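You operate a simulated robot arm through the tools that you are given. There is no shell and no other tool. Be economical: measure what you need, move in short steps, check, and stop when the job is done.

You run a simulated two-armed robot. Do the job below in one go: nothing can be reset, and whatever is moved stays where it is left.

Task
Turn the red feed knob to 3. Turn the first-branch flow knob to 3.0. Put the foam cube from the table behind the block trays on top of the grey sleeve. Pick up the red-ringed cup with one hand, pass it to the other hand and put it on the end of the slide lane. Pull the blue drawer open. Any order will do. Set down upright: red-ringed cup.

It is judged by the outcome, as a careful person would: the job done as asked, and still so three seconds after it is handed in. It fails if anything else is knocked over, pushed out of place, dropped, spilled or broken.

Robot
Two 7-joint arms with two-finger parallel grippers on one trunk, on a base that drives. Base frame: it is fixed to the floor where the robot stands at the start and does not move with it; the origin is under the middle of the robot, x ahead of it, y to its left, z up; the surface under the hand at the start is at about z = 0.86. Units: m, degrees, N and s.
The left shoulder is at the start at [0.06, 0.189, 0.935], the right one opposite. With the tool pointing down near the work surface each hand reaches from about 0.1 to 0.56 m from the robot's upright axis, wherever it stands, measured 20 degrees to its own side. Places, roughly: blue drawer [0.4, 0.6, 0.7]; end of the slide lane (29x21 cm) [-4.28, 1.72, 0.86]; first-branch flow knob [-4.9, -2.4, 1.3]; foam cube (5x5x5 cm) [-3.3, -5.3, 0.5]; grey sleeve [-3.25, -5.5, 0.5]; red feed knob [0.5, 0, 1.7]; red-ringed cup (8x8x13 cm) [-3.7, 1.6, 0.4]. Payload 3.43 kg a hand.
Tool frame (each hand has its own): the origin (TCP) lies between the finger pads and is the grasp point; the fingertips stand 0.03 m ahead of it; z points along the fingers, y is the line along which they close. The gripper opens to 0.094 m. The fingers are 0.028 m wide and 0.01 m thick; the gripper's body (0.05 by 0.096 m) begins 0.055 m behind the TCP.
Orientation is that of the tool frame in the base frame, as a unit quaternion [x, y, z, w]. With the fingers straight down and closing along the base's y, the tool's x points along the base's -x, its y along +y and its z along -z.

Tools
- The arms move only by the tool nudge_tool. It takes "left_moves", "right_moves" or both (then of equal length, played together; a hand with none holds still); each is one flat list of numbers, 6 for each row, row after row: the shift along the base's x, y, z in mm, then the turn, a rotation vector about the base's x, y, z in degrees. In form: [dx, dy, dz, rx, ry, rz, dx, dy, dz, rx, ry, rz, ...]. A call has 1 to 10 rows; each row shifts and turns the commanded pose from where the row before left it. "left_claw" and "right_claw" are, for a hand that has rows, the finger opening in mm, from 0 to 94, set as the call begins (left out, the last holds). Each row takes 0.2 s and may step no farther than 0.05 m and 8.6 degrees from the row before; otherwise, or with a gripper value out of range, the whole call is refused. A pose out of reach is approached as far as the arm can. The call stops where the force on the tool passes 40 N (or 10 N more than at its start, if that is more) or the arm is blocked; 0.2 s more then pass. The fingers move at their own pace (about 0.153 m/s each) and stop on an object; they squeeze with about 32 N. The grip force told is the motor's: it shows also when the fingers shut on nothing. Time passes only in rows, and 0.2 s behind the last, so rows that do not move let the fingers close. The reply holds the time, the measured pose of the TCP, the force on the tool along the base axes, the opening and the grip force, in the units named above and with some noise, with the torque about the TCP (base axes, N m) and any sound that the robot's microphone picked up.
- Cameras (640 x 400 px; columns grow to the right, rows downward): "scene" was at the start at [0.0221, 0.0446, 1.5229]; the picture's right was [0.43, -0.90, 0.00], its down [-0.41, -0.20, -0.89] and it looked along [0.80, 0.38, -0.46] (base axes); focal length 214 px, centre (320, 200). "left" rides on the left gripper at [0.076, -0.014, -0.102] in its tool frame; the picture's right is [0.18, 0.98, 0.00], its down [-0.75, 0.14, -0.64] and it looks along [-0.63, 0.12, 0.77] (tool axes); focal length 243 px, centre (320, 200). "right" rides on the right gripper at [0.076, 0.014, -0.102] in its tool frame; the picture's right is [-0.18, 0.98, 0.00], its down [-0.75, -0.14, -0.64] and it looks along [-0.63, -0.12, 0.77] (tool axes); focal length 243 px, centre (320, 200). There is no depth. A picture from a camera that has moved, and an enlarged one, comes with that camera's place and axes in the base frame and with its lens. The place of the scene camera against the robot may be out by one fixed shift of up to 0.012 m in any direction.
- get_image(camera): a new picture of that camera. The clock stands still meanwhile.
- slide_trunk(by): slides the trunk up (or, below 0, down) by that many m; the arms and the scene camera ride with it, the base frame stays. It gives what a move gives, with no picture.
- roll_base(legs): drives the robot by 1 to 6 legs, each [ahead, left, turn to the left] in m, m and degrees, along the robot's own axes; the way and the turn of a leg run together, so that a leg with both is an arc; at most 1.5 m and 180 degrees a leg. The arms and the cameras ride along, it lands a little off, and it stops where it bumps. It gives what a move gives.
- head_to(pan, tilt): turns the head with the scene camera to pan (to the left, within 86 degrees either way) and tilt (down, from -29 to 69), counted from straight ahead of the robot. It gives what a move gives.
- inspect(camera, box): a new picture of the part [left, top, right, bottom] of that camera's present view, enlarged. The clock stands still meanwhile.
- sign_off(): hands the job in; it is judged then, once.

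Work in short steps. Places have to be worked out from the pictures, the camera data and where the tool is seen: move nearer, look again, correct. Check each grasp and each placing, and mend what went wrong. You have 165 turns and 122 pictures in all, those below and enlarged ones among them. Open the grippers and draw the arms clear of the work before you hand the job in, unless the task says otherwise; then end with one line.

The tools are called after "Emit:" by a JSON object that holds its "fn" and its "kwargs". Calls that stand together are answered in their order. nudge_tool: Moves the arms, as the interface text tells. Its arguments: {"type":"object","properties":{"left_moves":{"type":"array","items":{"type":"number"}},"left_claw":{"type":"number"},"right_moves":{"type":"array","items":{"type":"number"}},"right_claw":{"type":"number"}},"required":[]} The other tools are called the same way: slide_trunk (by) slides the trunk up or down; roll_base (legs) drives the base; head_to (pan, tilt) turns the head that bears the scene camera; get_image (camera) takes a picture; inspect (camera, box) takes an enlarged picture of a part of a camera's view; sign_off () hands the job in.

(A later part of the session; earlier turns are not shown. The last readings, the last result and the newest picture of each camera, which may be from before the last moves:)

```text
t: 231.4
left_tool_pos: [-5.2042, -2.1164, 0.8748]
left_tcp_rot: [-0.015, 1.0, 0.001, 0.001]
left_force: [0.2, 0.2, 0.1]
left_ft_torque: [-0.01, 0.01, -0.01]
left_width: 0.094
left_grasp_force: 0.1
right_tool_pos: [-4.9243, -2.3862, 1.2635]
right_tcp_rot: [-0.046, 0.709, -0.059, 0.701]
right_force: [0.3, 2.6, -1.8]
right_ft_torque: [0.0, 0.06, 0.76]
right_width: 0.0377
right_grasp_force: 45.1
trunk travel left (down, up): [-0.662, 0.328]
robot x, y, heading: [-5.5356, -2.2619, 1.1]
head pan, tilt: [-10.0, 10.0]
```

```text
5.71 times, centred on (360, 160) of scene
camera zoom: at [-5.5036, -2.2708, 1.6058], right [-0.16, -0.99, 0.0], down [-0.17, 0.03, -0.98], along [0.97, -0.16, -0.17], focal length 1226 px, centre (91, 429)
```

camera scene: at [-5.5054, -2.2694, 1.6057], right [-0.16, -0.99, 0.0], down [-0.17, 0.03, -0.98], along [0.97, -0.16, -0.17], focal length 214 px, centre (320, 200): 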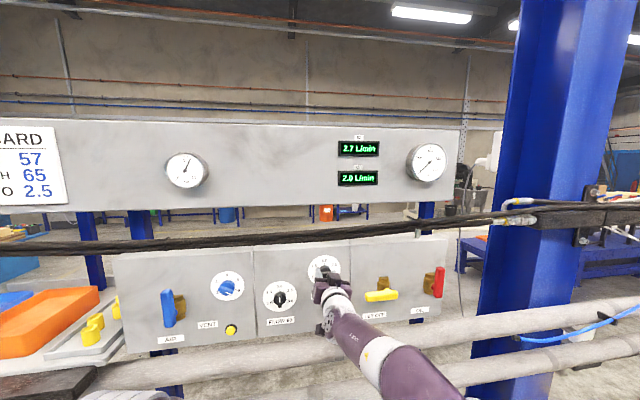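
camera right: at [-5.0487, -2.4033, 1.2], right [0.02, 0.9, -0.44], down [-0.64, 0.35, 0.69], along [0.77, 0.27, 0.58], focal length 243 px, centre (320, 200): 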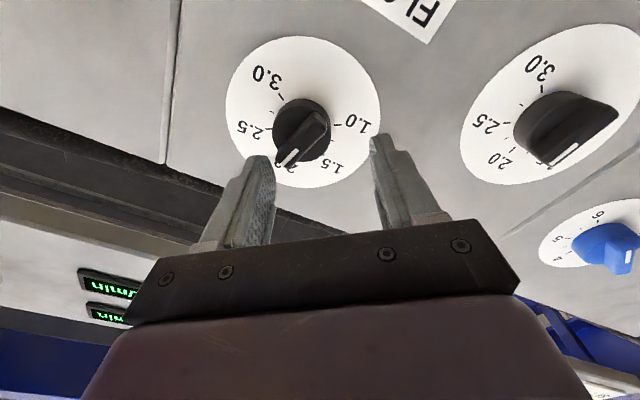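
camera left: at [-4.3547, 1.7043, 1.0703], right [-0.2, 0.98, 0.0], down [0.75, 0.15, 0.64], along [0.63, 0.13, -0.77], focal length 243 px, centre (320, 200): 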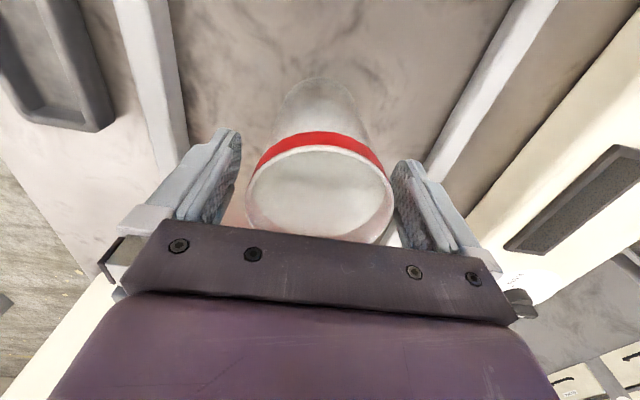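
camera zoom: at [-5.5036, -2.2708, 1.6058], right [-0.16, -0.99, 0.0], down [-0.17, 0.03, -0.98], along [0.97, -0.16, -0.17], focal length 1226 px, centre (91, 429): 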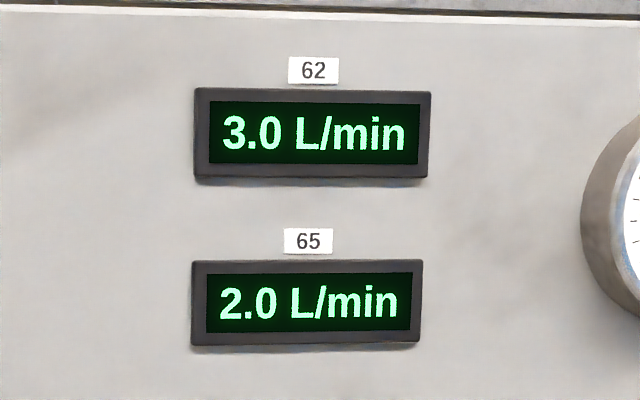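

Display reads 3.0 and the pointer computes to ~120°. I release and back away, then recheck.

Emit:
{"fn": "nudge_tool", "kwargs": {"right_moves": [0, 0, 0, 0, 0, 0, 0, 0, 0, 0, 0, 0], "right_claw": 60}}

Emit:
{"fn": "roll_base", "kwargs": {"legs": [[-0.35, 0, 0]]}}

Emit:
{"fn": "inspect", "kwargs": {"camera": "scene", "box": [280, 150, 380, 260]}}

```text
t: 232.1
left_tool_pos: [-5.2037, -2.1174, 0.8733]
left_tcp_rot: [-0.016, 1.0, 0.001, 0.0]
left_force: [-0.2, 0.4, -0.9]
left_ft_torque: [0.03, 0.02, 0.05]
left_width: 0.0939
left_grasp_force: 0.1
right_tool_pos: [-4.9245, -2.3869, 1.2658]
right_tcp_rot: [-0.047, 0.709, -0.059, 0.702]
right_force: [-0.4, -0.2, 0.5]
right_ft_torque: [-0.03, 0.01, -0.04]
right_width: 0.0599
right_grasp_force: 0.0
trunk travel left (down, up): [-0.662, 0.328]
robot x, y, heading: [-5.5364, -2.2594, 0.9]
head pan, tilt: [-10.0, 10.0]
```

```text
t: 234.3
left_tool_pos: [-5.5467, -2.1254, 0.8731]
left_tcp_rot: [-0.013, 1.0, 0.001, 0.001]
left_force: [0.7, -0.2, -1.2]
left_ft_torque: [-0.01, -0.01, 0.03]
left_width: 0.0942
left_grasp_force: 0.1
right_tool_pos: [-5.2693, -2.3957, 1.2656]
right_tcp_rot: [-0.044, 0.709, -0.062, 0.701]
right_force: [-1.7, -0.4, 0.3]
right_ft_torque: [0.0, 0.03, 0.02]
right_width: 0.0599
right_grasp_force: 0.1
trunk travel left (down, up): [-0.662, 0.328]
robot x, y, heading: [-5.8723, -2.262, 0.4]
head pan, tilt: [-10.0, 10.0]
```

```text
3.64 times, centred on (330, 205) of scene
camera zoom: at [-5.8473, -2.276, 1.6058], right [-0.16, -0.99, 0.0], down [-0.17, 0.03, -0.98], along [0.97, -0.16, -0.17], focal length 780 px, centre (284, 182)
```

zoom: 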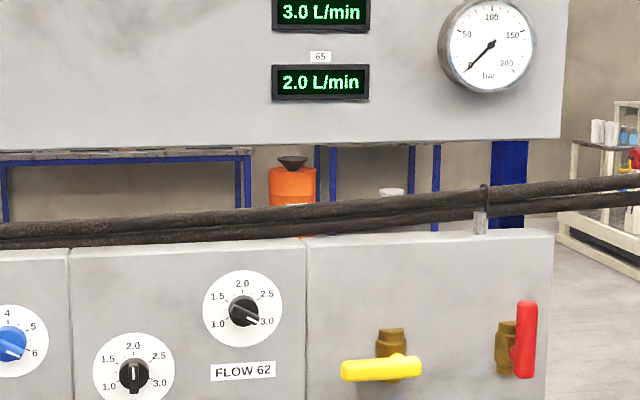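

Both the display and pointer show 3.0. I return the right hand to pointing down, and drive round the pillar to the far side.

Emit:
{"fn": "nudge_tool", "kwargs": {"right_moves": [-12, 0, -30, 0, 8.6, 0, -12, 0, -30, 0, 8.6, 0, -12, 0, -30, 0, 8.6, 0, -12, 0, -30, 0, 8.6, 0, -12, 0, -30, 0, 8.6, 0, -12, -5, -30, 0, 8.6, 0, -12, -5, -30, 0, 8.6, 0, -12, -5, -30, 0, 8.6, 0, -12, -5, -30, 0, 8.6, 0, -12, -5, -30, 0, 8.6, 0]}}

Emit:
{"fn": "roll_base", "kwargs": {"legs": [[0, 0, 89.5], [1.3, 0, 0], [1.2, 0, 0], [0, 0, -90], [1.2, 0, 0], [1.2, 0, -90]]}}

Emit:
{"fn": "get_image", "kwargs": {"camera": "scene"}}

```text
t: 236.5
left_tool_pos: [-5.5455, -2.1244, 0.8737]
left_tcp_rot: [-0.013, 1.0, 0.001, -0.001]
left_force: [-0.9, 0.4, 0.5]
left_ft_torque: [-0.02, 0.0, 0.02]
left_width: 0.0938
left_grasp_force: 0.1
right_tool_pos: [-5.3847, -2.4197, 0.9646]
right_tcp_rot: [-0.075, 0.997, -0.014, 0.028]
right_force: [0.1, 0.0, 0.2]
right_ft_torque: [-0.01, 0.0, 0.0]
right_width: 0.0602
right_grasp_force: 0.0
trunk travel left (down, up): [-0.662, 0.328]
robot x, y, heading: [-5.8793, -2.2655, 0.4]
head pan, tilt: [-10.0, 10.0]
```

```text
t: 267.9
left_tool_pos: [-3.6619, -0.7767, 0.8731]
left_tcp_rot: [0.671, 0.741, 0.002, 0.0]
left_force: [-1.0, -0.3, -0.4]
left_ft_torque: [0.0, -0.02, 0.0]
left_width: 0.0941
left_grasp_force: 0.1
right_tool_pos: [-3.9451, -0.9579, 0.9646]
right_tcp_rot: [0.624, 0.78, -0.031, 0.012]
right_force: [0.6, 0.1, 0.2]
right_ft_torque: [0.01, -0.01, -0.03]
right_width: 0.0601
right_grasp_force: 0.1
trunk travel left (down, up): [-0.662, 0.328]
robot x, y, heading: [-3.8304, -0.4581, -85.3]
head pan, tilt: [-10.0, 10.0]
cut short: leg 6
```

```text
29 pictures are left
camera scene: at [-3.8415, -0.4839, 1.6058], right [-1.0, 0.09, 0.0], down [0.02, 0.17, -0.98], along [-0.09, -0.98, -0.17], focal length 214 px, centre (320, 200)
```

scene: 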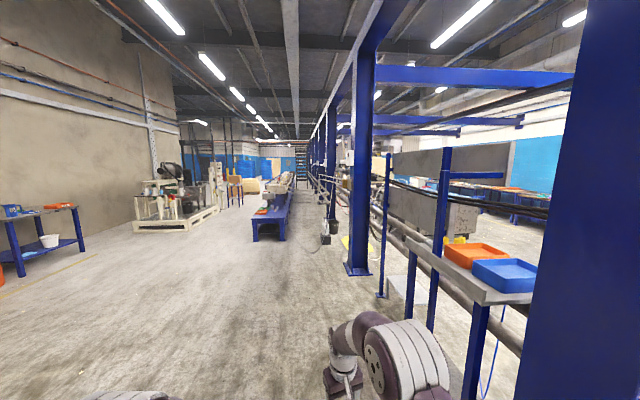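

The last leg was cut a bit short near the pillar; nothing on the tools. The low blue table lies ahead at about x −3.4, y < −4.8. I sidestep left away from the pillar and drive along its east side.

Emit:
{"fn": "roll_base", "kwargs": {"legs": [[0, 0.6, 0], [0, 0.5, -4.7], [1.4, 0, 0], [1.4, 0, 0]]}}

Emit:
{"fn": "head_to", "kwargs": {"pan": -15, "tilt": 25}}

Emit:
{"fn": "get_image", "kwargs": {"camera": "scene"}}

```text
t: 286.9
left_tool_pos: [-2.537, -3.4932, 0.8732]
left_tcp_rot: [0.697, 0.717, 0.0, 0.0]
left_force: [1.1, -0.5, 0.1]
left_ft_torque: [-0.02, 0.03, 0.01]
left_width: 0.0942
left_grasp_force: 0.0
right_tool_pos: [-2.8325, -3.6545, 0.9654]
right_tcp_rot: [0.651, 0.758, -0.031, 0.009]
right_force: [-0.2, 0.0, -0.9]
right_ft_torque: [-0.03, 0.04, 0.0]
right_width: 0.0601
right_grasp_force: 0.0
trunk travel left (down, up): [-0.662, 0.328]
robot x, y, heading: [-2.6806, -3.1617, -89.1]
head pan, tilt: [-10.0, 10.0]
```

```text
t: 287.6
left_tool_pos: [-2.5364, -3.4932, 0.8735]
left_tcp_rot: [0.696, 0.718, 0.0, 0.001]
left_force: [0.1, -0.4, -0.5]
left_ft_torque: [0.03, -0.01, 0.01]
left_width: 0.0941
left_grasp_force: 0.0
right_tool_pos: [-2.8319, -3.6551, 0.9662]
right_tcp_rot: [0.651, 0.758, -0.032, 0.01]
right_force: [-0.6, 0.6, 0.8]
right_ft_torque: [-0.02, -0.02, 0.01]
right_width: 0.0599
right_grasp_force: 0.0
trunk travel left (down, up): [-0.662, 0.328]
robot x, y, heading: [-2.6781, -3.1649, -89.3]
head pan, tilt: [-15.0, 25.0]
```

```text
28 pictures are left
camera scene: at [-2.7036, -3.1861, 1.5815], right [-0.97, 0.25, 0.0], down [0.1, 0.41, -0.91], along [-0.22, -0.88, -0.42], focal length 214 px, centre (320, 200)
```

scene: 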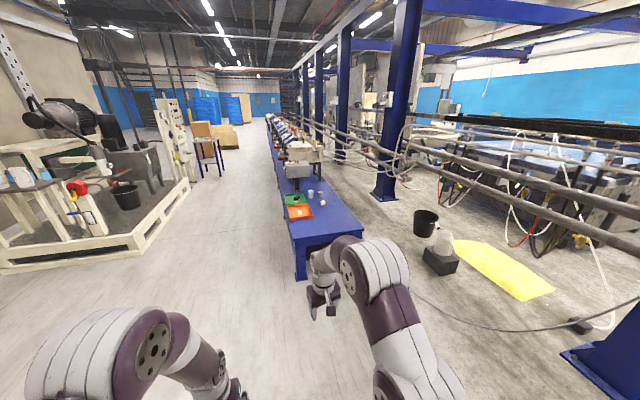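

The low table with orange and green trays is ahead. I enlarge it.

Emit:
{"fn": "inspect", "kwargs": {"camera": "scene", "box": [270, 150, 370, 240]}}

```text
4.44 times, centred on (320, 195) of scene
camera zoom: at [-2.7036, -3.1861, 1.5815], right [-0.97, 0.25, 0.0], down [0.1, 0.41, -0.91], along [-0.22, -0.88, -0.42], focal length 953 px, centre (320, 222)
```

zoom: 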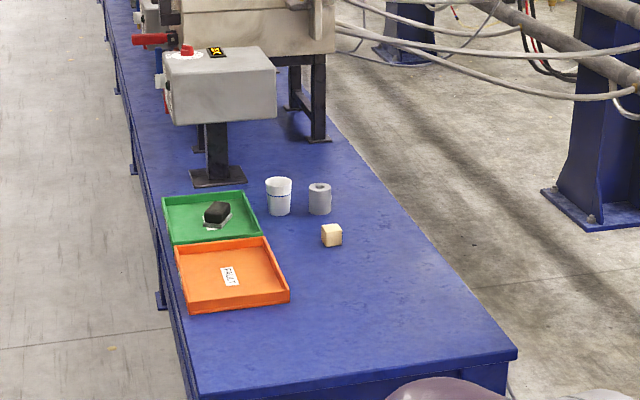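

Cube ≈[-3.27, -5.32], sleeve ≈[-3.29, -5.52]; table's east edge x≈-2.84. I drive to the east side and face −x.

Emit:
{"fn": "roll_base", "kwargs": {"legs": [[1.0, 0.2, 0], [0.95, 0.18, 0], [0, 0, -91]]}}

Emit:
{"fn": "head_to", "kwargs": {"pan": 0, "tilt": 40}}

Emit:
{"fn": "get_image", "kwargs": {"camera": "scene"}}

```text
t: 301.4
left_tool_pos: [-2.5819, -5.234, 0.8733]
left_tcp_rot: [1.0, 0.013, 0.001, 0.001]
left_force: [0.3, -0.7, 0.0]
left_ft_torque: [-0.01, -0.04, -0.01]
left_width: 0.0939
left_grasp_force: 0.0
right_tool_pos: [-2.7413, -4.9383, 0.9642]
right_tcp_rot: [0.997, 0.073, -0.03, -0.015]
right_force: [-0.7, 0.4, -0.4]
right_ft_torque: [0.01, -0.02, 0.0]
right_width: 0.0601
right_grasp_force: 0.2
trunk travel left (down, up): [-0.662, 0.328]
robot x, y, heading: [-2.2508, -5.0952, -179.4]
head pan, tilt: [-15.0, 25.0]
```

```text
t: 302.2
left_tool_pos: [-2.5819, -5.2333, 0.8735]
left_tcp_rot: [1.0, 0.013, 0.0, 0.0]
left_force: [-0.3, -0.2, -1.0]
left_ft_torque: [-0.02, -0.01, 0.02]
left_width: 0.0939
left_grasp_force: 0.0
right_tool_pos: [-2.7417, -4.9389, 0.9638]
right_tcp_rot: [0.997, 0.074, -0.029, -0.014]
right_force: [0.1, -0.4, 0.4]
right_ft_torque: [0.03, -0.01, -0.04]
right_width: 0.0599
right_grasp_force: 0.1
trunk travel left (down, up): [-0.662, 0.328]
robot x, y, heading: [-2.2478, -5.0928, -179.5]
head pan, tilt: [0.0, 40.0]
```

```text
26 pictures are left
camera scene: at [-2.2746, -5.0879, 1.5582], right [-0.01, 1.0, 0.0], down [0.64, 0.01, -0.77], along [-0.77, -0.01, -0.64], focal length 214 px, centre (320, 200)
```

scene: 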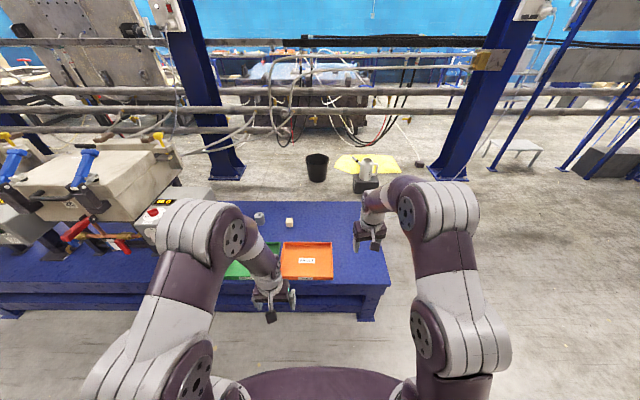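

I see cube and sleeve past the orange tray. I enlarge for exact positions.

Emit:
{"fn": "inspect", "kwargs": {"camera": "scene", "box": [210, 195, 350, 295]}}

```text
4.00 times, centred on (280, 245) of scene
camera zoom: at [-2.2746, -5.0879, 1.5582], right [-0.01, 1.0, 0.0], down [0.64, 0.01, -0.77], along [-0.77, -0.01, -0.64], focal length 858 px, centre (480, 20)
```

zoom: 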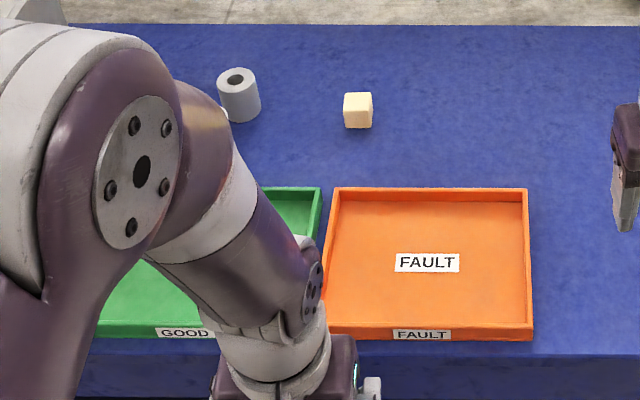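

Cube centre [-3.28, -5.30, 0.525]; sleeve centre [-3.305, -5.49], top z≈0.575. I lower the trunk 0.3 m and tilt the left hand 45° forward to gain reach; the right is drawn back a bit.

Emit:
{"fn": "slide_trunk", "kwargs": {"by": -0.28}}

Emit:
{"fn": "nudge_tool", "kwargs": {"left_moves": [-25, -5, 20, 0, 7.5, 0, -25, -5, 20, 0, 7.5, 0, -25, -5, 20, 0, 7.5, 0, -25, -5, 20, 0, 7.5, 0, -25, 0, 20, 0, 7.5, 0, -25, 0, 20, 0, 7.5, 0, 0, 0, 0, 0, 0, 0], "right_moves": [20, 5, 10, 0, 0, 0, 20, 5, 10, 0, 0, 0, 20, 5, 10, 0, 0, 0, 20, 5, 10, 0, 0, 0, 10, 0, 0, 0, 0, 0, 0, 0, 0, 0, 0, 0, 0, 0, 0, 0, 0, 0], "left_claw": 94}}

```text
t: 305.0
left_tool_pos: [-2.5799, -5.234, 0.594]
left_tcp_rot: [1.0, 0.012, 0.0, 0.001]
left_force: [0.4, 0.3, -0.9]
left_ft_torque: [0.0, -0.04, -0.01]
left_width: 0.0942
left_grasp_force: 0.1
right_tool_pos: [-2.7421, -4.939, 0.6858]
right_tcp_rot: [0.997, 0.074, -0.029, -0.015]
right_force: [-0.2, 0.1, 0.2]
right_ft_torque: [-0.01, 0.01, -0.01]
right_width: 0.0599
right_grasp_force: 0.0
trunk travel left (down, up): [-0.382, 0.608]
robot x, y, heading: [-2.2479, -5.0901, -179.5]
head pan, tilt: [0.0, 40.0]
```

```text
t: 306.6
left_tool_pos: [-2.7044, -5.2644, 0.6938]
left_tcp_rot: [0.944, 0.019, -0.33, 0.019]
left_force: [0.2, 0.2, 0.3]
left_ft_torque: [0.02, 0.0, 0.0]
left_width: 0.0942
left_grasp_force: 0.0
left hand out of reach, approached as far as the arm can: row 5, 6
right_tool_pos: [-2.6506, -4.9187, 0.7246]
right_tcp_rot: [0.997, 0.074, -0.028, -0.015]
right_force: [-0.1, 0.5, 0.4]
right_ft_torque: [-0.02, -0.01, -0.01]
right_width: 0.0603
right_grasp_force: 0.1
trunk travel left (down, up): [-0.382, 0.608]
robot x, y, heading: [-2.2481, -5.0911, -179.2]
head pan, tilt: [0.0, 40.0]
```

Tilt is 39°. I extend further to probe the reach before moving the base.

Emit:
{"fn": "nudge_tool", "kwargs": {"left_moves": [-40, -5, 0, 0, 3, 0, -40, -5, 0, 0, 3, 0, -40, -5, 0, 0, 0, 0, -40, -5, 0, 0, 0, 0, -40, 0, 0, 0, 0, 0, -30, 0, 0, 0, 0, 0, 0, 0, 0, 0, 0, 0]}}

```text
t: 308.2
left_tool_pos: [-2.9366, -5.2848, 0.6933]
left_tcp_rot: [0.926, 0.02, -0.378, 0.018]
left_force: [-0.5, 0.9, 0.4]
left_ft_torque: [0.01, -0.01, 0.01]
left_width: 0.094
left_grasp_force: 0.1
right_tool_pos: [-2.6511, -4.9195, 0.7251]
right_tcp_rot: [0.997, 0.074, -0.029, -0.015]
right_force: [0.0, -0.5, 0.5]
right_ft_torque: [0.02, 0.01, 0.01]
right_width: 0.0599
right_grasp_force: 0.0
trunk travel left (down, up): [-0.382, 0.608]
robot x, y, heading: [-2.2468, -5.0915, -179.1]
head pan, tilt: [0.0, 40.0]
```

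Reach is ample (0.69 m ahead). I drive ahead 0.26 m, hand high over the trays, and look.

Emit:
{"fn": "roll_base", "kwargs": {"legs": [[0.26, 0, 0]]}}

Emit:
{"fn": "get_image", "kwargs": {"camera": "left"}}

Emit:
{"fn": "inspect", "kwargs": {"camera": "scene", "box": [200, 150, 380, 270]}}

```text
t: 310.1
left_tool_pos: [-3.2108, -5.2889, 0.6925]
left_tcp_rot: [0.925, 0.021, -0.378, 0.018]
left_force: [-0.4, -0.2, -0.3]
left_ft_torque: [0.0, -0.02, 0.0]
left_width: 0.0943
left_grasp_force: 0.1
right_tool_pos: [-2.9247, -4.9232, 0.7247]
right_tcp_rot: [0.997, 0.076, -0.029, -0.015]
right_force: [0.8, -0.3, -0.9]
right_ft_torque: [0.01, -0.03, 0.04]
right_width: 0.0602
right_grasp_force: 0.1
trunk travel left (down, up): [-0.382, 0.608]
robot x, y, heading: [-2.5223, -5.0954, -179.1]
head pan, tilt: [0.0, 40.0]
```

```text
24 pictures are left
camera left: at [-3.0855, -5.2685, 0.7124], right [0.18, -0.98, -0.11], down [-0.08, -0.13, 0.99], along [-0.98, -0.17, -0.1], focal length 243 px, centre (320, 200)
```

left: 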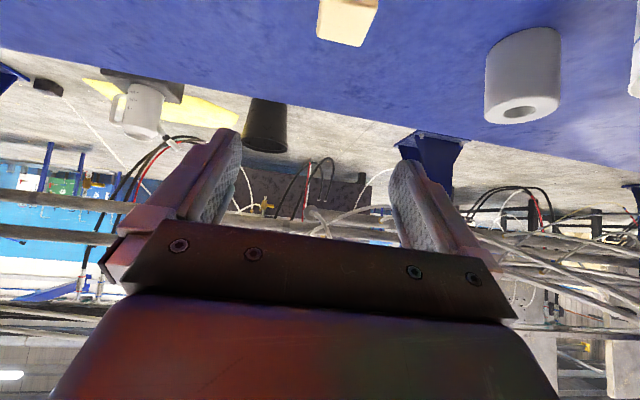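

```text
3.33 times, centred on (290, 210) of scene
camera zoom: at [-2.5486, -5.0911, 1.2781], right [-0.01, 1.0, 0.0], down [0.64, 0.01, -0.77], along [-0.77, -0.01, -0.64], focal length 715 px, centre (420, 167)
```

zoom: 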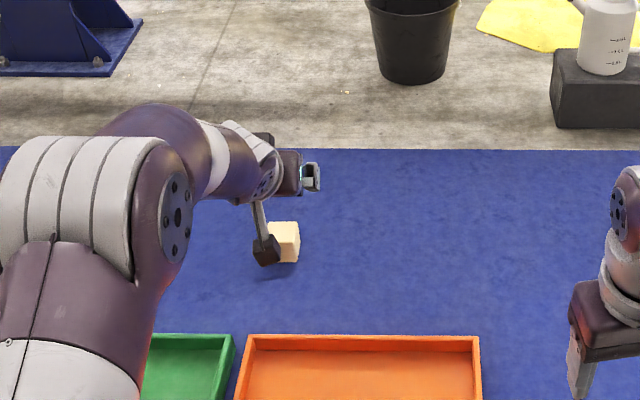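

The cube is nearly ahead of the fingers. I descend 70 mm, shift 15 mm left, and look again for depth.

Emit:
{"fn": "nudge_tool", "kwargs": {"left_moves": [0, -8, -25, 0, 0, 0, 0, -7, -25, 0, 0, 0, 0, 0, -20, 0, 0, 0, 0, 0, 0, 0, 0, 0], "left_claw": 80}}

Emit:
{"fn": "get_image", "kwargs": {"camera": "left"}}

```text
t: 311.1
left_tool_pos: [-3.2092, -5.3041, 0.6225]
left_tcp_rot: [0.925, 0.021, -0.378, 0.018]
left_force: [-0.5, 0.6, -0.3]
left_ft_torque: [0.02, 0.0, 0.02]
left_width: 0.0801
left_grasp_force: 0.1
right_tool_pos: [-2.9246, -4.9221, 0.7251]
right_tcp_rot: [0.997, 0.075, -0.029, -0.015]
right_force: [0.4, 0.5, 0.3]
right_ft_torque: [-0.01, 0.0, -0.02]
right_width: 0.0601
right_grasp_force: 0.0
trunk travel left (down, up): [-0.382, 0.608]
robot x, y, heading: [-2.5251, -5.0982, -179.5]
head pan, tilt: [0.0, 40.0]
```

```text
22 pictures are left
camera left: at [-3.0846, -5.2829, 0.6418], right [0.18, -0.98, -0.11], down [-0.08, -0.13, 0.99], along [-0.98, -0.17, -0.1], focal length 243 px, centre (320, 200)
```

left: 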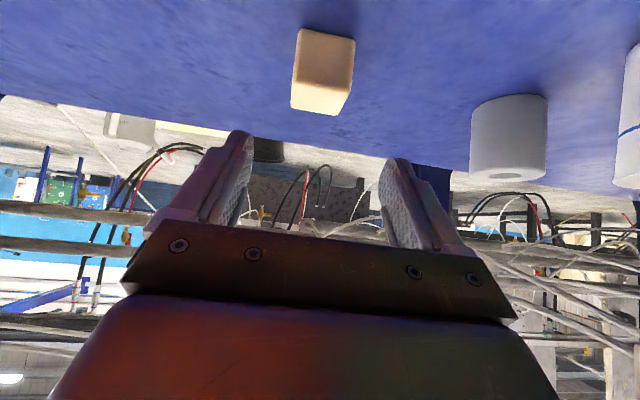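

Cube centre now [-3.272, -5.307], top z≈0.543, table ≈0.493. I move in so the fingers straddle it at TCP z 0.53, then look.

Emit:
{"fn": "nudge_tool", "kwargs": {"left_moves": [-16, -1, -23, 0, 0, 0, -16, -1, -23, 0, 0, 0, -16, -1, -23, 0, 0, 0, -15, 0, -22, 0, 0, 0, 0, 0, 0, 0, 0, 0]}}

Emit:
{"fn": "get_image", "kwargs": {"camera": "left"}}

```text
t: 312.3
left_tool_pos: [-3.2743, -5.31, 0.5319]
left_tcp_rot: [0.925, 0.021, -0.378, 0.019]
left_force: [1.0, -0.1, 0.0]
left_ft_torque: [0.02, 0.02, 0.02]
left_width: 0.0799
left_grasp_force: 0.1
right_tool_pos: [-2.9238, -4.9231, 0.7248]
right_tcp_rot: [0.997, 0.076, -0.03, -0.015]
right_force: [0.9, -0.5, 0.2]
right_ft_torque: [0.0, 0.0, -0.03]
right_width: 0.06
right_grasp_force: 0.1
trunk travel left (down, up): [-0.382, 0.608]
robot x, y, heading: [-2.5257, -5.0996, -179.3]
head pan, tilt: [0.0, 40.0]
```

```text
21 pictures are left
camera left: at [-3.1494, -5.2891, 0.5515], right [0.18, -0.98, -0.11], down [-0.08, -0.13, 0.99], along [-0.98, -0.17, -0.1], focal length 243 px, centre (320, 200)
```

left: 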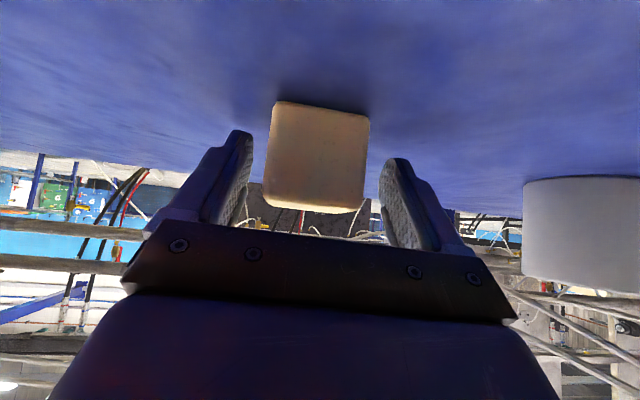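

Cube centred between the fingers. I close to 45 mm (light squeeze on foam) and check.

Emit:
{"fn": "nudge_tool", "kwargs": {"left_moves": [0, 0, 0, 0, 0, 0, 0, 0, 0, 0, 0, 0], "left_claw": 42}}

Emit:
{"fn": "nudge_tool", "kwargs": {"left_moves": [0, 0, 15, 0, 0, 0, 0, 0, 20, 0, 0, 0, 0, 0, 25, 0, 0, 0, 0, 0, 25, 0, 0, 0, 0, 0, 25, 0, 0, 0, 0, 0, 0, 0, 0, 0]}}

Emit:
{"fn": "get_image", "kwargs": {"camera": "left"}}

```text
t: 312.9
left_tool_pos: [-3.2748, -5.3118, 0.5318]
left_tcp_rot: [0.925, 0.02, -0.378, 0.017]
left_force: [-0.1, 0.3, 2.0]
left_ft_torque: [0.06, -0.02, 0.02]
left_width: 0.0474
left_grasp_force: 32.2
right_tool_pos: [-2.9238, -4.9242, 0.7239]
right_tcp_rot: [0.997, 0.076, -0.029, -0.014]
right_force: [0.2, -0.6, 0.3]
right_ft_torque: [0.01, 0.01, -0.02]
right_width: 0.0597
right_grasp_force: 0.0
trunk travel left (down, up): [-0.382, 0.608]
robot x, y, heading: [-2.5229, -5.097, -179.1]
head pan, tilt: [0.0, 40.0]
```

```text
t: 314.3
left_tool_pos: [-3.2741, -5.3082, 0.6426]
left_tcp_rot: [0.926, 0.02, -0.377, 0.017]
left_force: [-0.1, 0.4, -0.5]
left_ft_torque: [0.02, -0.01, 0.0]
left_width: 0.0472
left_grasp_force: 32.3
right_tool_pos: [-2.9242, -4.9229, 0.7257]
right_tcp_rot: [0.997, 0.076, -0.028, -0.015]
right_force: [0.3, -0.4, 0.5]
right_ft_torque: [-0.02, 0.03, -0.04]
right_width: 0.0601
right_grasp_force: 0.0
trunk travel left (down, up): [-0.382, 0.608]
robot x, y, heading: [-2.5242, -5.0954, -179.2]
head pan, tilt: [0.0, 40.0]
```

```text
20 pictures are left
camera left: at [-3.1494, -5.2871, 0.661], right [0.18, -0.98, -0.11], down [-0.08, -0.13, 0.99], along [-0.98, -0.17, -0.1], focal length 243 px, centre (320, 200)
```

left: 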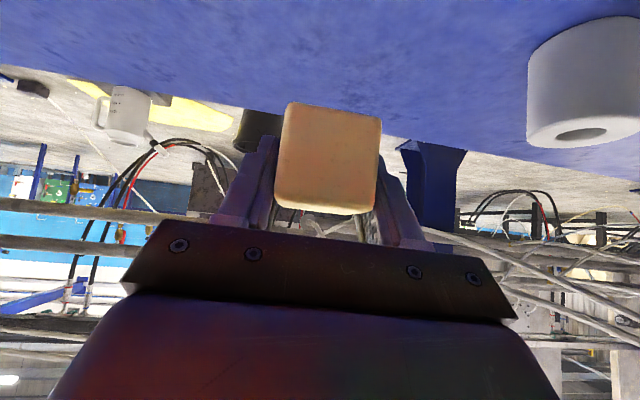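

Cube held. Sleeve top centre triangulates to [-3.289, -5.506, 0.571]. A white cup stands just east of the sleeve (≈[-3.167, -5.51]), under where the hand camera would be, so I'll yaw the hand 45° and come from the north-east. I raise first, then yaw while moving over.

Emit:
{"fn": "nudge_tool", "kwargs": {"left_moves": [0, 0, 20, 0, 0, 0, 0, 0, 20, 0, 0, 0, 0, 0, 20, 0, 0, 0, 0, 0, 20, 0, 0, 7.5, 0, 0, 0, 0, 0, 7.5, -2, -25, 0, 0, 0, 7.5, -3, -30, 0, 0, 0, 7.5, -3, -30, 0, 0, 0, 7.5, -3, -30, 0, 0, 0, 7.5, 0, 0, 0, 0, 0, 0]}}

Emit:
{"fn": "inspect", "kwargs": {"camera": "scene", "box": [140, 130, 380, 290]}}

```text
t: 316.5
left_tool_pos: [-3.2364, -5.4122, 0.7133]
left_tcp_rot: [0.855, 0.356, -0.345, 0.154]
left_force: [-0.4, 0.1, -0.3]
left_ft_torque: [0.01, 0.0, 0.01]
left_width: 0.0473
left_grasp_force: 32.2
left hand out of reach, approached as far as the arm can: row 9
right_tool_pos: [-2.9252, -4.9226, 0.7251]
right_tcp_rot: [0.997, 0.076, -0.029, -0.017]
right_force: [-0.2, 0.1, -0.1]
right_ft_torque: [0.0, -0.03, 0.01]
right_width: 0.06
right_grasp_force: 0.1
trunk travel left (down, up): [-0.382, 0.608]
robot x, y, heading: [-2.5265, -5.097, -179.4]
head pan, tilt: [0.0, 40.0]
```

```text
2.50 times, centred on (260, 210) of scene
camera zoom: at [-2.548, -5.0913, 1.2781], right [-0.01, 1.0, 0.0], down [0.64, 0.01, -0.77], along [-0.77, -0.01, -0.64], focal length 536 px, centre (470, 175)
```

zoom: 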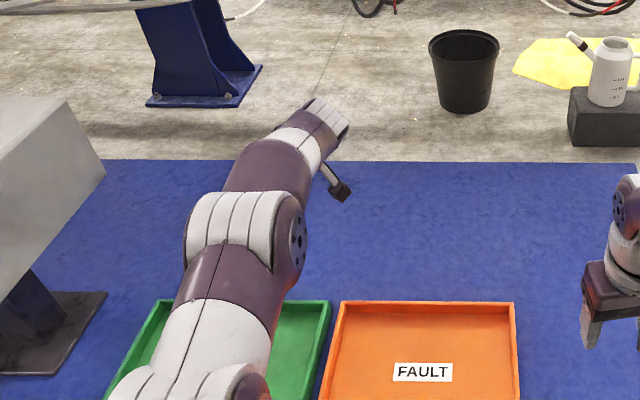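

Yaw is 45°, but the arm is at its reach. I shift the base left 0.10 and ahead 0.03.

Emit:
{"fn": "roll_base", "kwargs": {"legs": [[0.03, 0.1, 0]]}}

Emit:
{"fn": "get_image", "kwargs": {"camera": "left"}}

```text
t: 317.7
left_tool_pos: [-3.2656, -5.5129, 0.7127]
left_tcp_rot: [0.855, 0.355, -0.345, 0.154]
left_force: [-0.3, -0.4, -0.6]
left_ft_torque: [0.05, -0.02, 0.05]
left_width: 0.0474
left_grasp_force: 32.2
right_tool_pos: [-2.9521, -5.0249, 0.7264]
right_tcp_rot: [0.997, 0.076, -0.029, -0.017]
right_force: [0.3, 0.0, -0.9]
right_ft_torque: [0.05, -0.02, -0.01]
right_width: 0.0602
right_grasp_force: 0.1
trunk travel left (down, up): [-0.382, 0.608]
robot x, y, heading: [-2.55, -5.2018, -179.6]
head pan, tilt: [0.0, 40.0]
```

```text
18 pictures are left
camera left: at [-3.1873, -5.4129, 0.7322], right [0.79, -0.6, -0.11], down [0.03, -0.15, 0.99], along [-0.61, -0.79, -0.1], focal length 243 px, centre (320, 200)
```

left: 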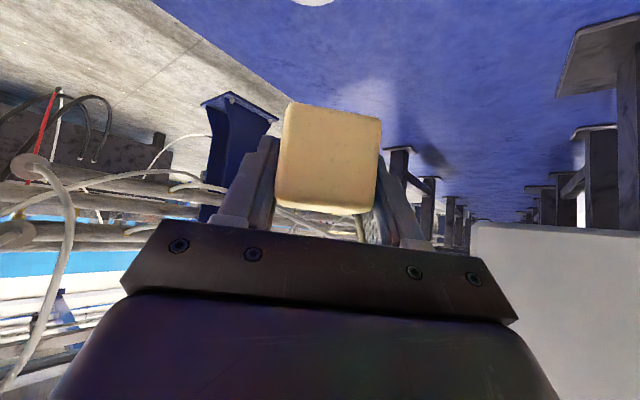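

Hand at [-3.266, -5.513]; I move −23 mm in x, +6 mm in y and lower to 0.645, then check.

Emit:
{"fn": "nudge_tool", "kwargs": {"left_moves": [-8, 2, -10, 0, 0, 0, -8, 2, -12, 0, 0, 0, -7, 2, -15, 0, 0, 0, 0, 0, -15, 0, 0, 0, 0, 0, -15, 0, 0, 0, 0, 0, 0, 0, 0, 0]}}

Emit:
{"fn": "get_image", "kwargs": {"camera": "left"}}

Emit:
{"fn": "inspect", "kwargs": {"camera": "scene", "box": [170, 150, 370, 270]}}

```text
t: 319.1
left_tool_pos: [-3.2879, -5.5056, 0.6463]
left_tcp_rot: [0.855, 0.354, -0.345, 0.154]
left_force: [0.6, -0.2, -1.0]
left_ft_torque: [-0.06, -0.02, -0.01]
left_width: 0.0474
left_grasp_force: 32.0
right_tool_pos: [-2.9518, -5.0257, 0.7251]
right_tcp_rot: [0.997, 0.076, -0.029, -0.016]
right_force: [-0.5, -0.4, 0.6]
right_ft_torque: [0.02, 0.0, 0.01]
right_width: 0.0599
right_grasp_force: 0.0
trunk travel left (down, up): [-0.382, 0.608]
robot x, y, heading: [-2.5512, -5.1989, -179.3]
head pan, tilt: [0.0, 40.0]
```

```text
17 pictures are left
camera left: at [-3.2096, -5.4052, 0.6648], right [0.79, -0.6, -0.11], down [0.03, -0.15, 0.99], along [-0.61, -0.79, -0.1], focal length 243 px, centre (320, 200)
```

left: 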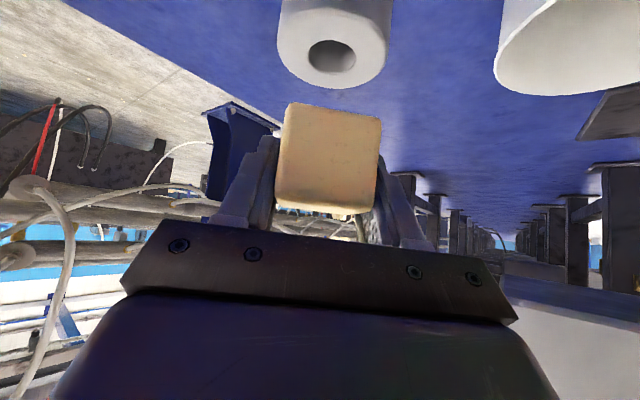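

```text
3.20 times, centred on (270, 210) of scene
camera zoom: at [-2.5762, -5.1938, 1.2781], right [-0.01, 1.0, 0.0], down [0.64, 0.01, -0.77], along [-0.77, -0.01, -0.64], focal length 686 px, centre (480, 168)
```

zoom: 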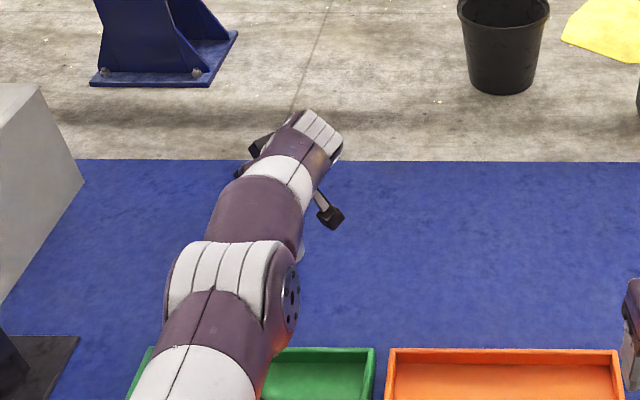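

Sleeve hole directly below: centre [-3.289, -5.504]. I shift 3 mm and lower 30 mm, then step until contact.

Emit:
{"fn": "nudge_tool", "kwargs": {"left_moves": [-3, 3, -10, 0, 0, 0, 0, 0, -10, 0, 0, 0, 0, 0, -10, 0, 0, 0, 0, 0, 0, 0, 0, 0]}}

Emit:
{"fn": "get_image", "kwargs": {"camera": "left"}}

```text
t: 320.1
left_tool_pos: [-3.2902, -5.5042, 0.616]
left_tcp_rot: [0.855, 0.354, -0.346, 0.154]
left_force: [1.0, 0.0, -0.2]
left_ft_torque: [-0.01, -0.03, -0.01]
left_width: 0.0474
left_grasp_force: 32.4
right_tool_pos: [-2.9514, -5.0246, 0.7246]
right_tcp_rot: [0.997, 0.075, -0.03, -0.015]
right_force: [1.0, 0.6, -0.1]
right_ft_torque: [0.0, -0.01, -0.01]
right_width: 0.0597
right_grasp_force: 0.1
trunk travel left (down, up): [-0.382, 0.608]
robot x, y, heading: [-2.5537, -5.1977, -179.5]
head pan, tilt: [0.0, 40.0]
```

```text
15 pictures are left
camera left: at [-3.2131, -5.4039, 0.6361], right [0.79, -0.6, -0.11], down [0.03, -0.15, 0.99], along [-0.61, -0.79, -0.1], focal length 243 px, centre (320, 200)
```

left: 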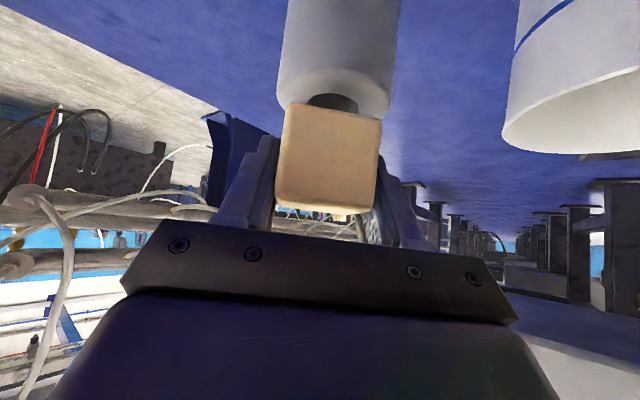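

The cube is about 8 mm above the sleeve top and nearly centred. I lower in small steps until contact.

Emit:
{"fn": "nudge_tool", "kwargs": {"left_moves": [2, -1, -4, 0, 0, 0, 0, 0, 0, 0, 0, 0]}}

Emit:
{"fn": "nudge_tool", "kwargs": {"left_moves": [0, 0, -3, 0, 0, 0, 0, 0, 0, 0, 0, 0]}}

Emit:
{"fn": "get_image", "kwargs": {"camera": "left"}}

```text
t: 320.7
left_tool_pos: [-3.2888, -5.5052, 0.6124]
left_tcp_rot: [0.855, 0.355, -0.345, 0.154]
left_force: [0.6, 0.2, -0.1]
left_ft_torque: [-0.02, 0.04, -0.01]
left_width: 0.0474
left_grasp_force: 32.1
right_tool_pos: [-2.9522, -5.0253, 0.7256]
right_tcp_rot: [0.997, 0.076, -0.03, -0.015]
right_force: [0.3, -0.6, -1.1]
right_ft_torque: [0.01, 0.01, 0.02]
right_width: 0.0603
right_grasp_force: 0.0
trunk travel left (down, up): [-0.382, 0.608]
robot x, y, heading: [-2.5546, -5.2011, -179.6]
head pan, tilt: [0.0, 40.0]
```

```text
t: 321.3
left_tool_pos: [-3.2889, -5.5046, 0.6103]
left_tcp_rot: [0.855, 0.355, -0.345, 0.154]
left_force: [-0.4, -1.5, -1.0]
left_ft_torque: [0.01, -0.01, -0.02]
left_width: 0.0474
left_grasp_force: 32.6
right_tool_pos: [-2.9524, -5.0247, 0.7247]
right_tcp_rot: [0.997, 0.075, -0.03, -0.016]
right_force: [0.0, 0.1, 0.8]
right_ft_torque: [0.02, -0.01, -0.02]
right_width: 0.0599
right_grasp_force: 0.1
trunk travel left (down, up): [-0.382, 0.608]
robot x, y, heading: [-2.5482, -5.1984, -179.4]
head pan, tilt: [0.0, 40.0]
```

```text
14 pictures are left
camera left: at [-3.2113, -5.4041, 0.6295], right [0.79, -0.6, -0.11], down [0.03, -0.15, 0.99], along [-0.61, -0.79, -0.1], focal length 243 px, centre (320, 200)
```

left: 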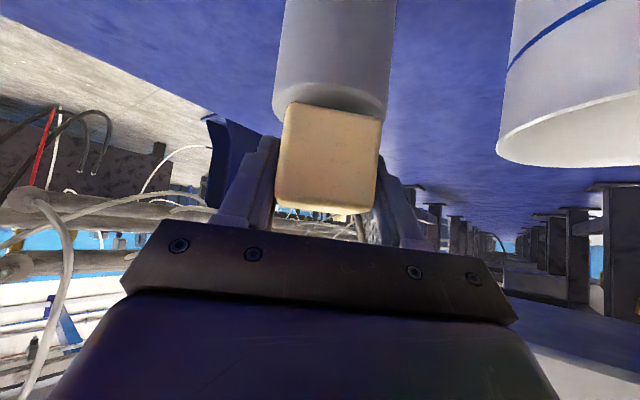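

Still a hair above. I continue down in 2–3 mm steps, watching force.

Emit:
{"fn": "nudge_tool", "kwargs": {"left_moves": [0, 0, -3, 0, 0, 0, 0, 0, 0, 0, 0, 0]}}

Emit:
{"fn": "nudge_tool", "kwargs": {"left_moves": [0, 0, -2, 0, 0, 0, 0, 0, 0, 0, 0, 0]}}

Emit:
{"fn": "nudge_tool", "kwargs": {"left_moves": [0, 0, -2, 0, 0, 0, 0, 0, 0, 0, 0, 0]}}

```text
t: 321.9
left_tool_pos: [-3.2892, -5.5049, 0.6074]
left_tcp_rot: [0.856, 0.354, -0.345, 0.154]
left_force: [0.0, -0.1, -0.9]
left_ft_torque: [0.0, 0.02, 0.02]
left_width: 0.0471
left_grasp_force: 31.5
right_tool_pos: [-2.9544, -5.0258, 0.7245]
right_tcp_rot: [0.997, 0.076, -0.03, -0.015]
right_force: [0.4, 0.7, -0.1]
right_ft_torque: [0.01, 0.01, -0.02]
right_width: 0.0602
right_grasp_force: 0.1
trunk travel left (down, up): [-0.382, 0.608]
robot x, y, heading: [-2.5505, -5.1968, -179.4]
head pan, tilt: [0.0, 40.0]
```

```text
t: 322.5
left_tool_pos: [-3.288, -5.5039, 0.6046]
left_tcp_rot: [0.855, 0.354, -0.346, 0.153]
left_force: [-0.8, 0.8, 0.5]
left_ft_torque: [0.05, 0.01, 0.03]
left_width: 0.0475
left_grasp_force: 32.6
right_tool_pos: [-2.9519, -5.0261, 0.7246]
right_tcp_rot: [0.997, 0.075, -0.029, -0.015]
right_force: [0.0, 0.7, 0.7]
right_ft_torque: [-0.02, 0.02, 0.06]
right_width: 0.06
right_grasp_force: 0.2
trunk travel left (down, up): [-0.382, 0.608]
robot x, y, heading: [-2.5513, -5.1975, -179.1]
head pan, tilt: [0.0, 40.0]
```

```text
t: 323.1
left_tool_pos: [-3.2875, -5.5053, 0.6038]
left_tcp_rot: [0.855, 0.353, -0.348, 0.153]
left_force: [-0.5, 0.8, 9.0]
left_ft_torque: [0.22, 0.1, 0.01]
left_width: 0.047
left_grasp_force: 31.7
right_tool_pos: [-2.952, -5.0254, 0.7259]
right_tcp_rot: [0.997, 0.075, -0.03, -0.015]
right_force: [0.3, 1.4, -0.8]
right_ft_torque: [0.02, -0.01, 0.03]
right_width: 0.0602
right_grasp_force: 0.1
trunk travel left (down, up): [-0.382, 0.608]
robot x, y, heading: [-2.5508, -5.2018, -179.3]
head pan, tilt: [0.0, 40.0]
```

Contact at 9 N. I open to 68 mm to leave the cube, and look before withdrawing.

Emit:
{"fn": "nudge_tool", "kwargs": {"left_moves": [0, 0, 1, 0, 0, 0]}}

Emit:
{"fn": "nudge_tool", "kwargs": {"left_moves": [0, 0, 0, 0, 0, 0, 0, 0, 0, 0, 0, 0], "left_claw": 68}}

Emit:
{"fn": "get_image", "kwargs": {"camera": "left"}}

```text
t: 323.5
left_tool_pos: [-3.2894, -5.505, 0.604]
left_tcp_rot: [0.855, 0.354, -0.346, 0.154]
left_force: [1.8, 0.6, 7.6]
left_ft_torque: [0.17, 0.07, -0.02]
left_width: 0.0472
left_grasp_force: 32.4
right_tool_pos: [-2.9513, -5.026, 0.7253]
right_tcp_rot: [0.997, 0.076, -0.03, -0.016]
right_force: [0.5, 0.3, -0.2]
right_ft_torque: [0.02, 0.01, 0.0]
right_width: 0.0599
right_grasp_force: 0.0
trunk travel left (down, up): [-0.382, 0.608]
robot x, y, heading: [-2.5493, -5.1992, -179.5]
head pan, tilt: [0.0, 40.0]
```

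```text
t: 324.1
left_tool_pos: [-3.2889, -5.5055, 0.6028]
left_tcp_rot: [0.855, 0.354, -0.347, 0.153]
left_force: [-0.3, -0.1, 5.9]
left_ft_torque: [0.09, 0.14, 0.01]
left_width: 0.0677
left_grasp_force: 0.0
right_tool_pos: [-2.9516, -5.025, 0.7241]
right_tcp_rot: [0.997, 0.075, -0.03, -0.014]
right_force: [-0.6, -0.1, -0.3]
right_ft_torque: [0.04, 0.0, 0.01]
right_width: 0.06
right_grasp_force: 0.2
trunk travel left (down, up): [-0.382, 0.608]
robot x, y, heading: [-2.5471, -5.1968, -179.4]
head pan, tilt: [0.0, 40.0]
```

```text
13 pictures are left
camera left: at [-3.2108, -5.4045, 0.6231], right [0.79, -0.6, -0.11], down [0.03, -0.15, 0.99], along [-0.61, -0.79, -0.1], focal length 243 px, centre (320, 200)
```

left: 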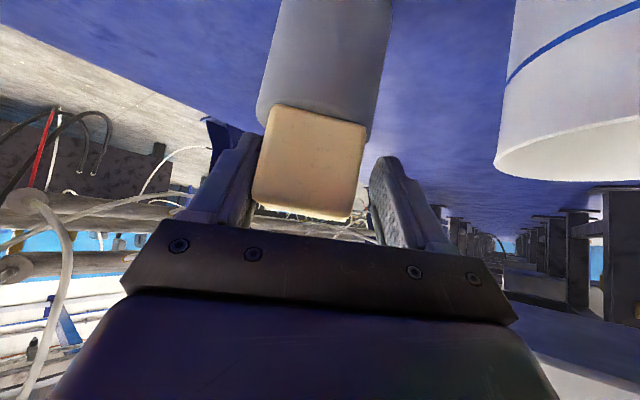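

A fingertip still presses on the sleeve (6 N) and it looks slightly tipped. I raise straight up 4 mm to let it settle, and look.

Emit:
{"fn": "nudge_tool", "kwargs": {"left_moves": [0, 0, 2, 0, 0, 0, 0, 0, 2, 0, 0, 0, 0, 0, 0, 0, 0, 0]}}

Emit:
{"fn": "get_image", "kwargs": {"camera": "left"}}

```text
t: 324.9
left_tool_pos: [-3.2897, -5.5051, 0.6072]
left_tcp_rot: [0.855, 0.355, -0.346, 0.154]
left_force: [0.5, 0.3, 0.1]
left_ft_torque: [0.02, 0.01, 0.0]
left_width: 0.0681
left_grasp_force: 0.0
right_tool_pos: [-2.9536, -5.0244, 0.7245]
right_tcp_rot: [0.997, 0.076, -0.029, -0.014]
right_force: [0.0, -0.3, 0.1]
right_ft_torque: [-0.02, 0.01, 0.02]
right_width: 0.06
right_grasp_force: 0.0
trunk travel left (down, up): [-0.382, 0.608]
robot x, y, heading: [-2.5513, -5.1989, -179.4]
head pan, tilt: [0.0, 40.0]
```

```text
12 pictures are left
camera left: at [-3.2113, -5.4047, 0.6268], right [0.79, -0.6, -0.11], down [0.02, -0.15, 0.99], along [-0.61, -0.79, -0.1], focal length 243 px, centre (320, 200)
```

left: 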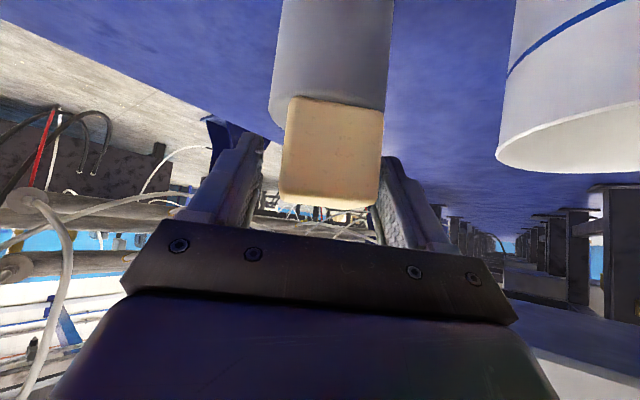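

The sleeve settled upright with the cube on top. I open wider to 82 mm, shift 3 mm to centre, and withdraw backwards along the hand axis.

Emit:
{"fn": "nudge_tool", "kwargs": {"left_moves": [2, -2, 1, 0, 0, 0, 0, 0, 0, 0, 0, 0], "left_claw": 82}}

Emit:
{"fn": "nudge_tool", "kwargs": {"left_moves": [5, 5, 7, 0, 0, 0, 7, 7.5, 11, 0, 0, 0, 10, 10, 15, 0, 0, 0, 14, 15, 21, 0, 0, 0, 14, 15, 21, 0, 0, 0, 14, 15, 25, 0, 0, 0, 0, 0, 30, 0, 0, 0]}}

Emit:
{"fn": "get_image", "kwargs": {"camera": "left"}}

```text
t: 325.5
left_tool_pos: [-3.2867, -5.5073, 0.6083]
left_tcp_rot: [0.855, 0.355, -0.345, 0.155]
left_force: [0.5, -0.1, -0.4]
left_ft_torque: [-0.01, 0.0, -0.01]
left_width: 0.082
left_grasp_force: 0.0
right_tool_pos: [-2.9529, -5.0256, 0.726]
right_tcp_rot: [0.997, 0.075, -0.029, -0.015]
right_force: [0.1, 0.1, 0.6]
right_ft_torque: [-0.01, 0.01, 0.01]
right_width: 0.0599
right_grasp_force: 0.0
trunk travel left (down, up): [-0.382, 0.608]
robot x, y, heading: [-2.5501, -5.1956, -179.6]
head pan, tilt: [0.0, 40.0]
```

```text
t: 327.1
left_tool_pos: [-3.2232, -5.4382, 0.7372]
left_tcp_rot: [0.855, 0.354, -0.345, 0.155]
left_force: [-0.3, 1.2, -0.3]
left_ft_torque: [0.03, -0.01, 0.01]
left_width: 0.082
left_grasp_force: 0.1
right_tool_pos: [-2.9514, -5.0263, 0.725]
right_tcp_rot: [0.997, 0.075, -0.029, -0.015]
right_force: [0.0, 1.1, 0.1]
right_ft_torque: [0.02, 0.0, 0.03]
right_width: 0.06
right_grasp_force: 0.0
trunk travel left (down, up): [-0.382, 0.608]
robot x, y, heading: [-2.5476, -5.1995, -179.1]
head pan, tilt: [0.0, 40.0]
```

```text
11 pictures are left
camera left: at [-3.1444, -5.3382, 0.757], right [0.79, -0.6, -0.11], down [0.02, -0.15, 0.99], along [-0.61, -0.79, -0.1], focal length 243 px, centre (320, 200)
```

left: 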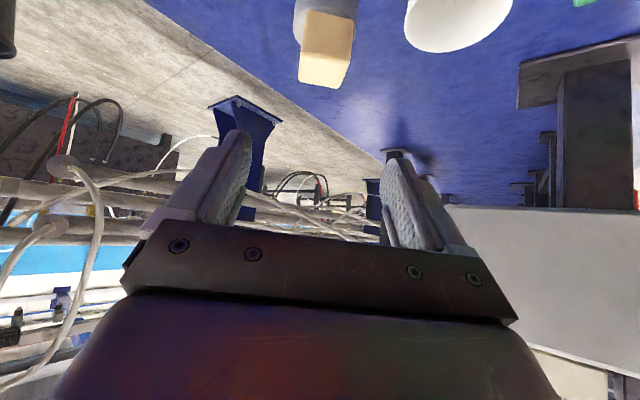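

Cube stands on the sleeve. I raise the trunk a little, back the base away and view the result.

Emit:
{"fn": "slide_trunk", "kwargs": {"by": 0.15}}

Emit:
{"fn": "roll_base", "kwargs": {"legs": [[-0.45, 0, 0]]}}

Emit:
{"fn": "inspect", "kwargs": {"camera": "scene", "box": [200, 140, 400, 270]}}

```text
t: 328.9
left_tool_pos: [-3.2224, -5.4385, 0.8864]
left_tcp_rot: [0.855, 0.355, -0.345, 0.154]
left_force: [0.0, 0.0, 0.0]
left_ft_torque: [0.02, -0.03, -0.01]
left_width: 0.082
left_grasp_force: 0.1
right_tool_pos: [-2.9526, -5.0252, 0.8758]
right_tcp_rot: [0.997, 0.075, -0.029, -0.016]
right_force: [0.0, -0.2, 0.1]
right_ft_torque: [-0.02, -0.03, 0.01]
right_width: 0.0599
right_grasp_force: 0.0
trunk travel left (down, up): [-0.532, 0.458]
robot x, y, heading: [-2.551, -5.1994, -179.5]
head pan, tilt: [0.0, 40.0]
```

```text
t: 331.6
left_tool_pos: [-2.7682, -5.4366, 0.8875]
left_tcp_rot: [0.854, 0.358, -0.344, 0.155]
left_force: [-0.2, 0.6, -0.2]
left_ft_torque: [0.03, -0.04, -0.02]
left_width: 0.082
left_grasp_force: 0.0
right_tool_pos: [-2.5011, -5.0226, 0.8748]
right_tcp_rot: [0.996, 0.078, -0.03, -0.016]
right_force: [0.0, 0.7, 0.0]
right_ft_torque: [-0.01, 0.03, -0.02]
right_width: 0.06
right_grasp_force: 0.1
trunk travel left (down, up): [-0.532, 0.458]
robot x, y, heading: [-2.0982, -5.1913, -178.8]
head pan, tilt: [0.0, 40.0]
```

```text
3.08 times, centred on (300, 205) of scene
camera zoom: at [-2.1231, -5.1873, 1.4282], right [-0.02, 1.0, 0.0], down [0.64, 0.01, -0.77], along [-0.77, -0.01, -0.64], focal length 660 px, centre (382, 185)
```

zoom: 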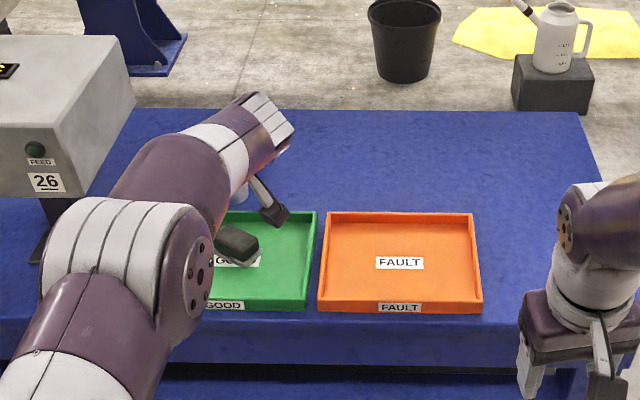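

The arm hides the spot. I fold the left arm back to its rest-like pose and look again.

Emit:
{"fn": "nudge_tool", "kwargs": {"left_moves": [25, 0, 5, 0, 0, -7.5, 25, 0, 5, 0, 0, -7.5, 25, 0, 5, 0, 0, -7.5, 25, 0, 5, 0, 0, -7.5, 25, 0, 5, 0, 0, -7.5, 25, 0, 0, 0, -7.5, 0, 25, 0, 0, 0, -7.5, 0, 25, 0, 0, 0, -7.5, 0, 25, 0, 0, 0, -7.5, 0, 25, 0, 0, 0, -7.5, 0]}}

Emit:
{"fn": "inspect", "kwargs": {"camera": "scene", "box": [200, 140, 400, 270]}}

```text
t: 333.8
left_tool_pos: [-2.5163, -5.4383, 0.9105]
left_tcp_rot: [0.996, 0.048, -0.058, 0.054]
left_force: [0.4, 0.3, 0.0]
left_ft_torque: [0.0, 0.01, 0.02]
left_width: 0.0821
left_grasp_force: 0.1
right_tool_pos: [-2.5009, -5.0211, 0.8745]
right_tcp_rot: [0.996, 0.079, -0.029, -0.015]
right_force: [-1.2, -1.3, 0.3]
right_ft_torque: [0.0, -0.02, 0.0]
right_width: 0.0598
right_grasp_force: 0.0
trunk travel left (down, up): [-0.532, 0.458]
robot x, y, heading: [-2.0985, -5.1976, -179.3]
head pan, tilt: [0.0, 40.0]
```

```text
3.08 times, centred on (300, 205) of scene
camera zoom: at [-2.1239, -5.1873, 1.4281], right [-0.02, 1.0, 0.0], down [0.64, 0.01, -0.77], along [-0.77, -0.01, -0.64], focal length 660 px, centre (382, 185)
```

zoom: 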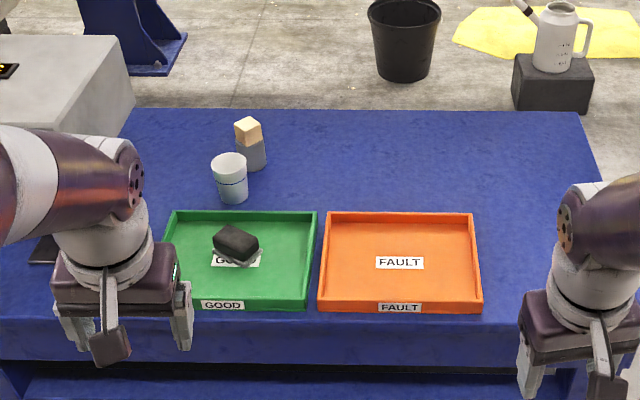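

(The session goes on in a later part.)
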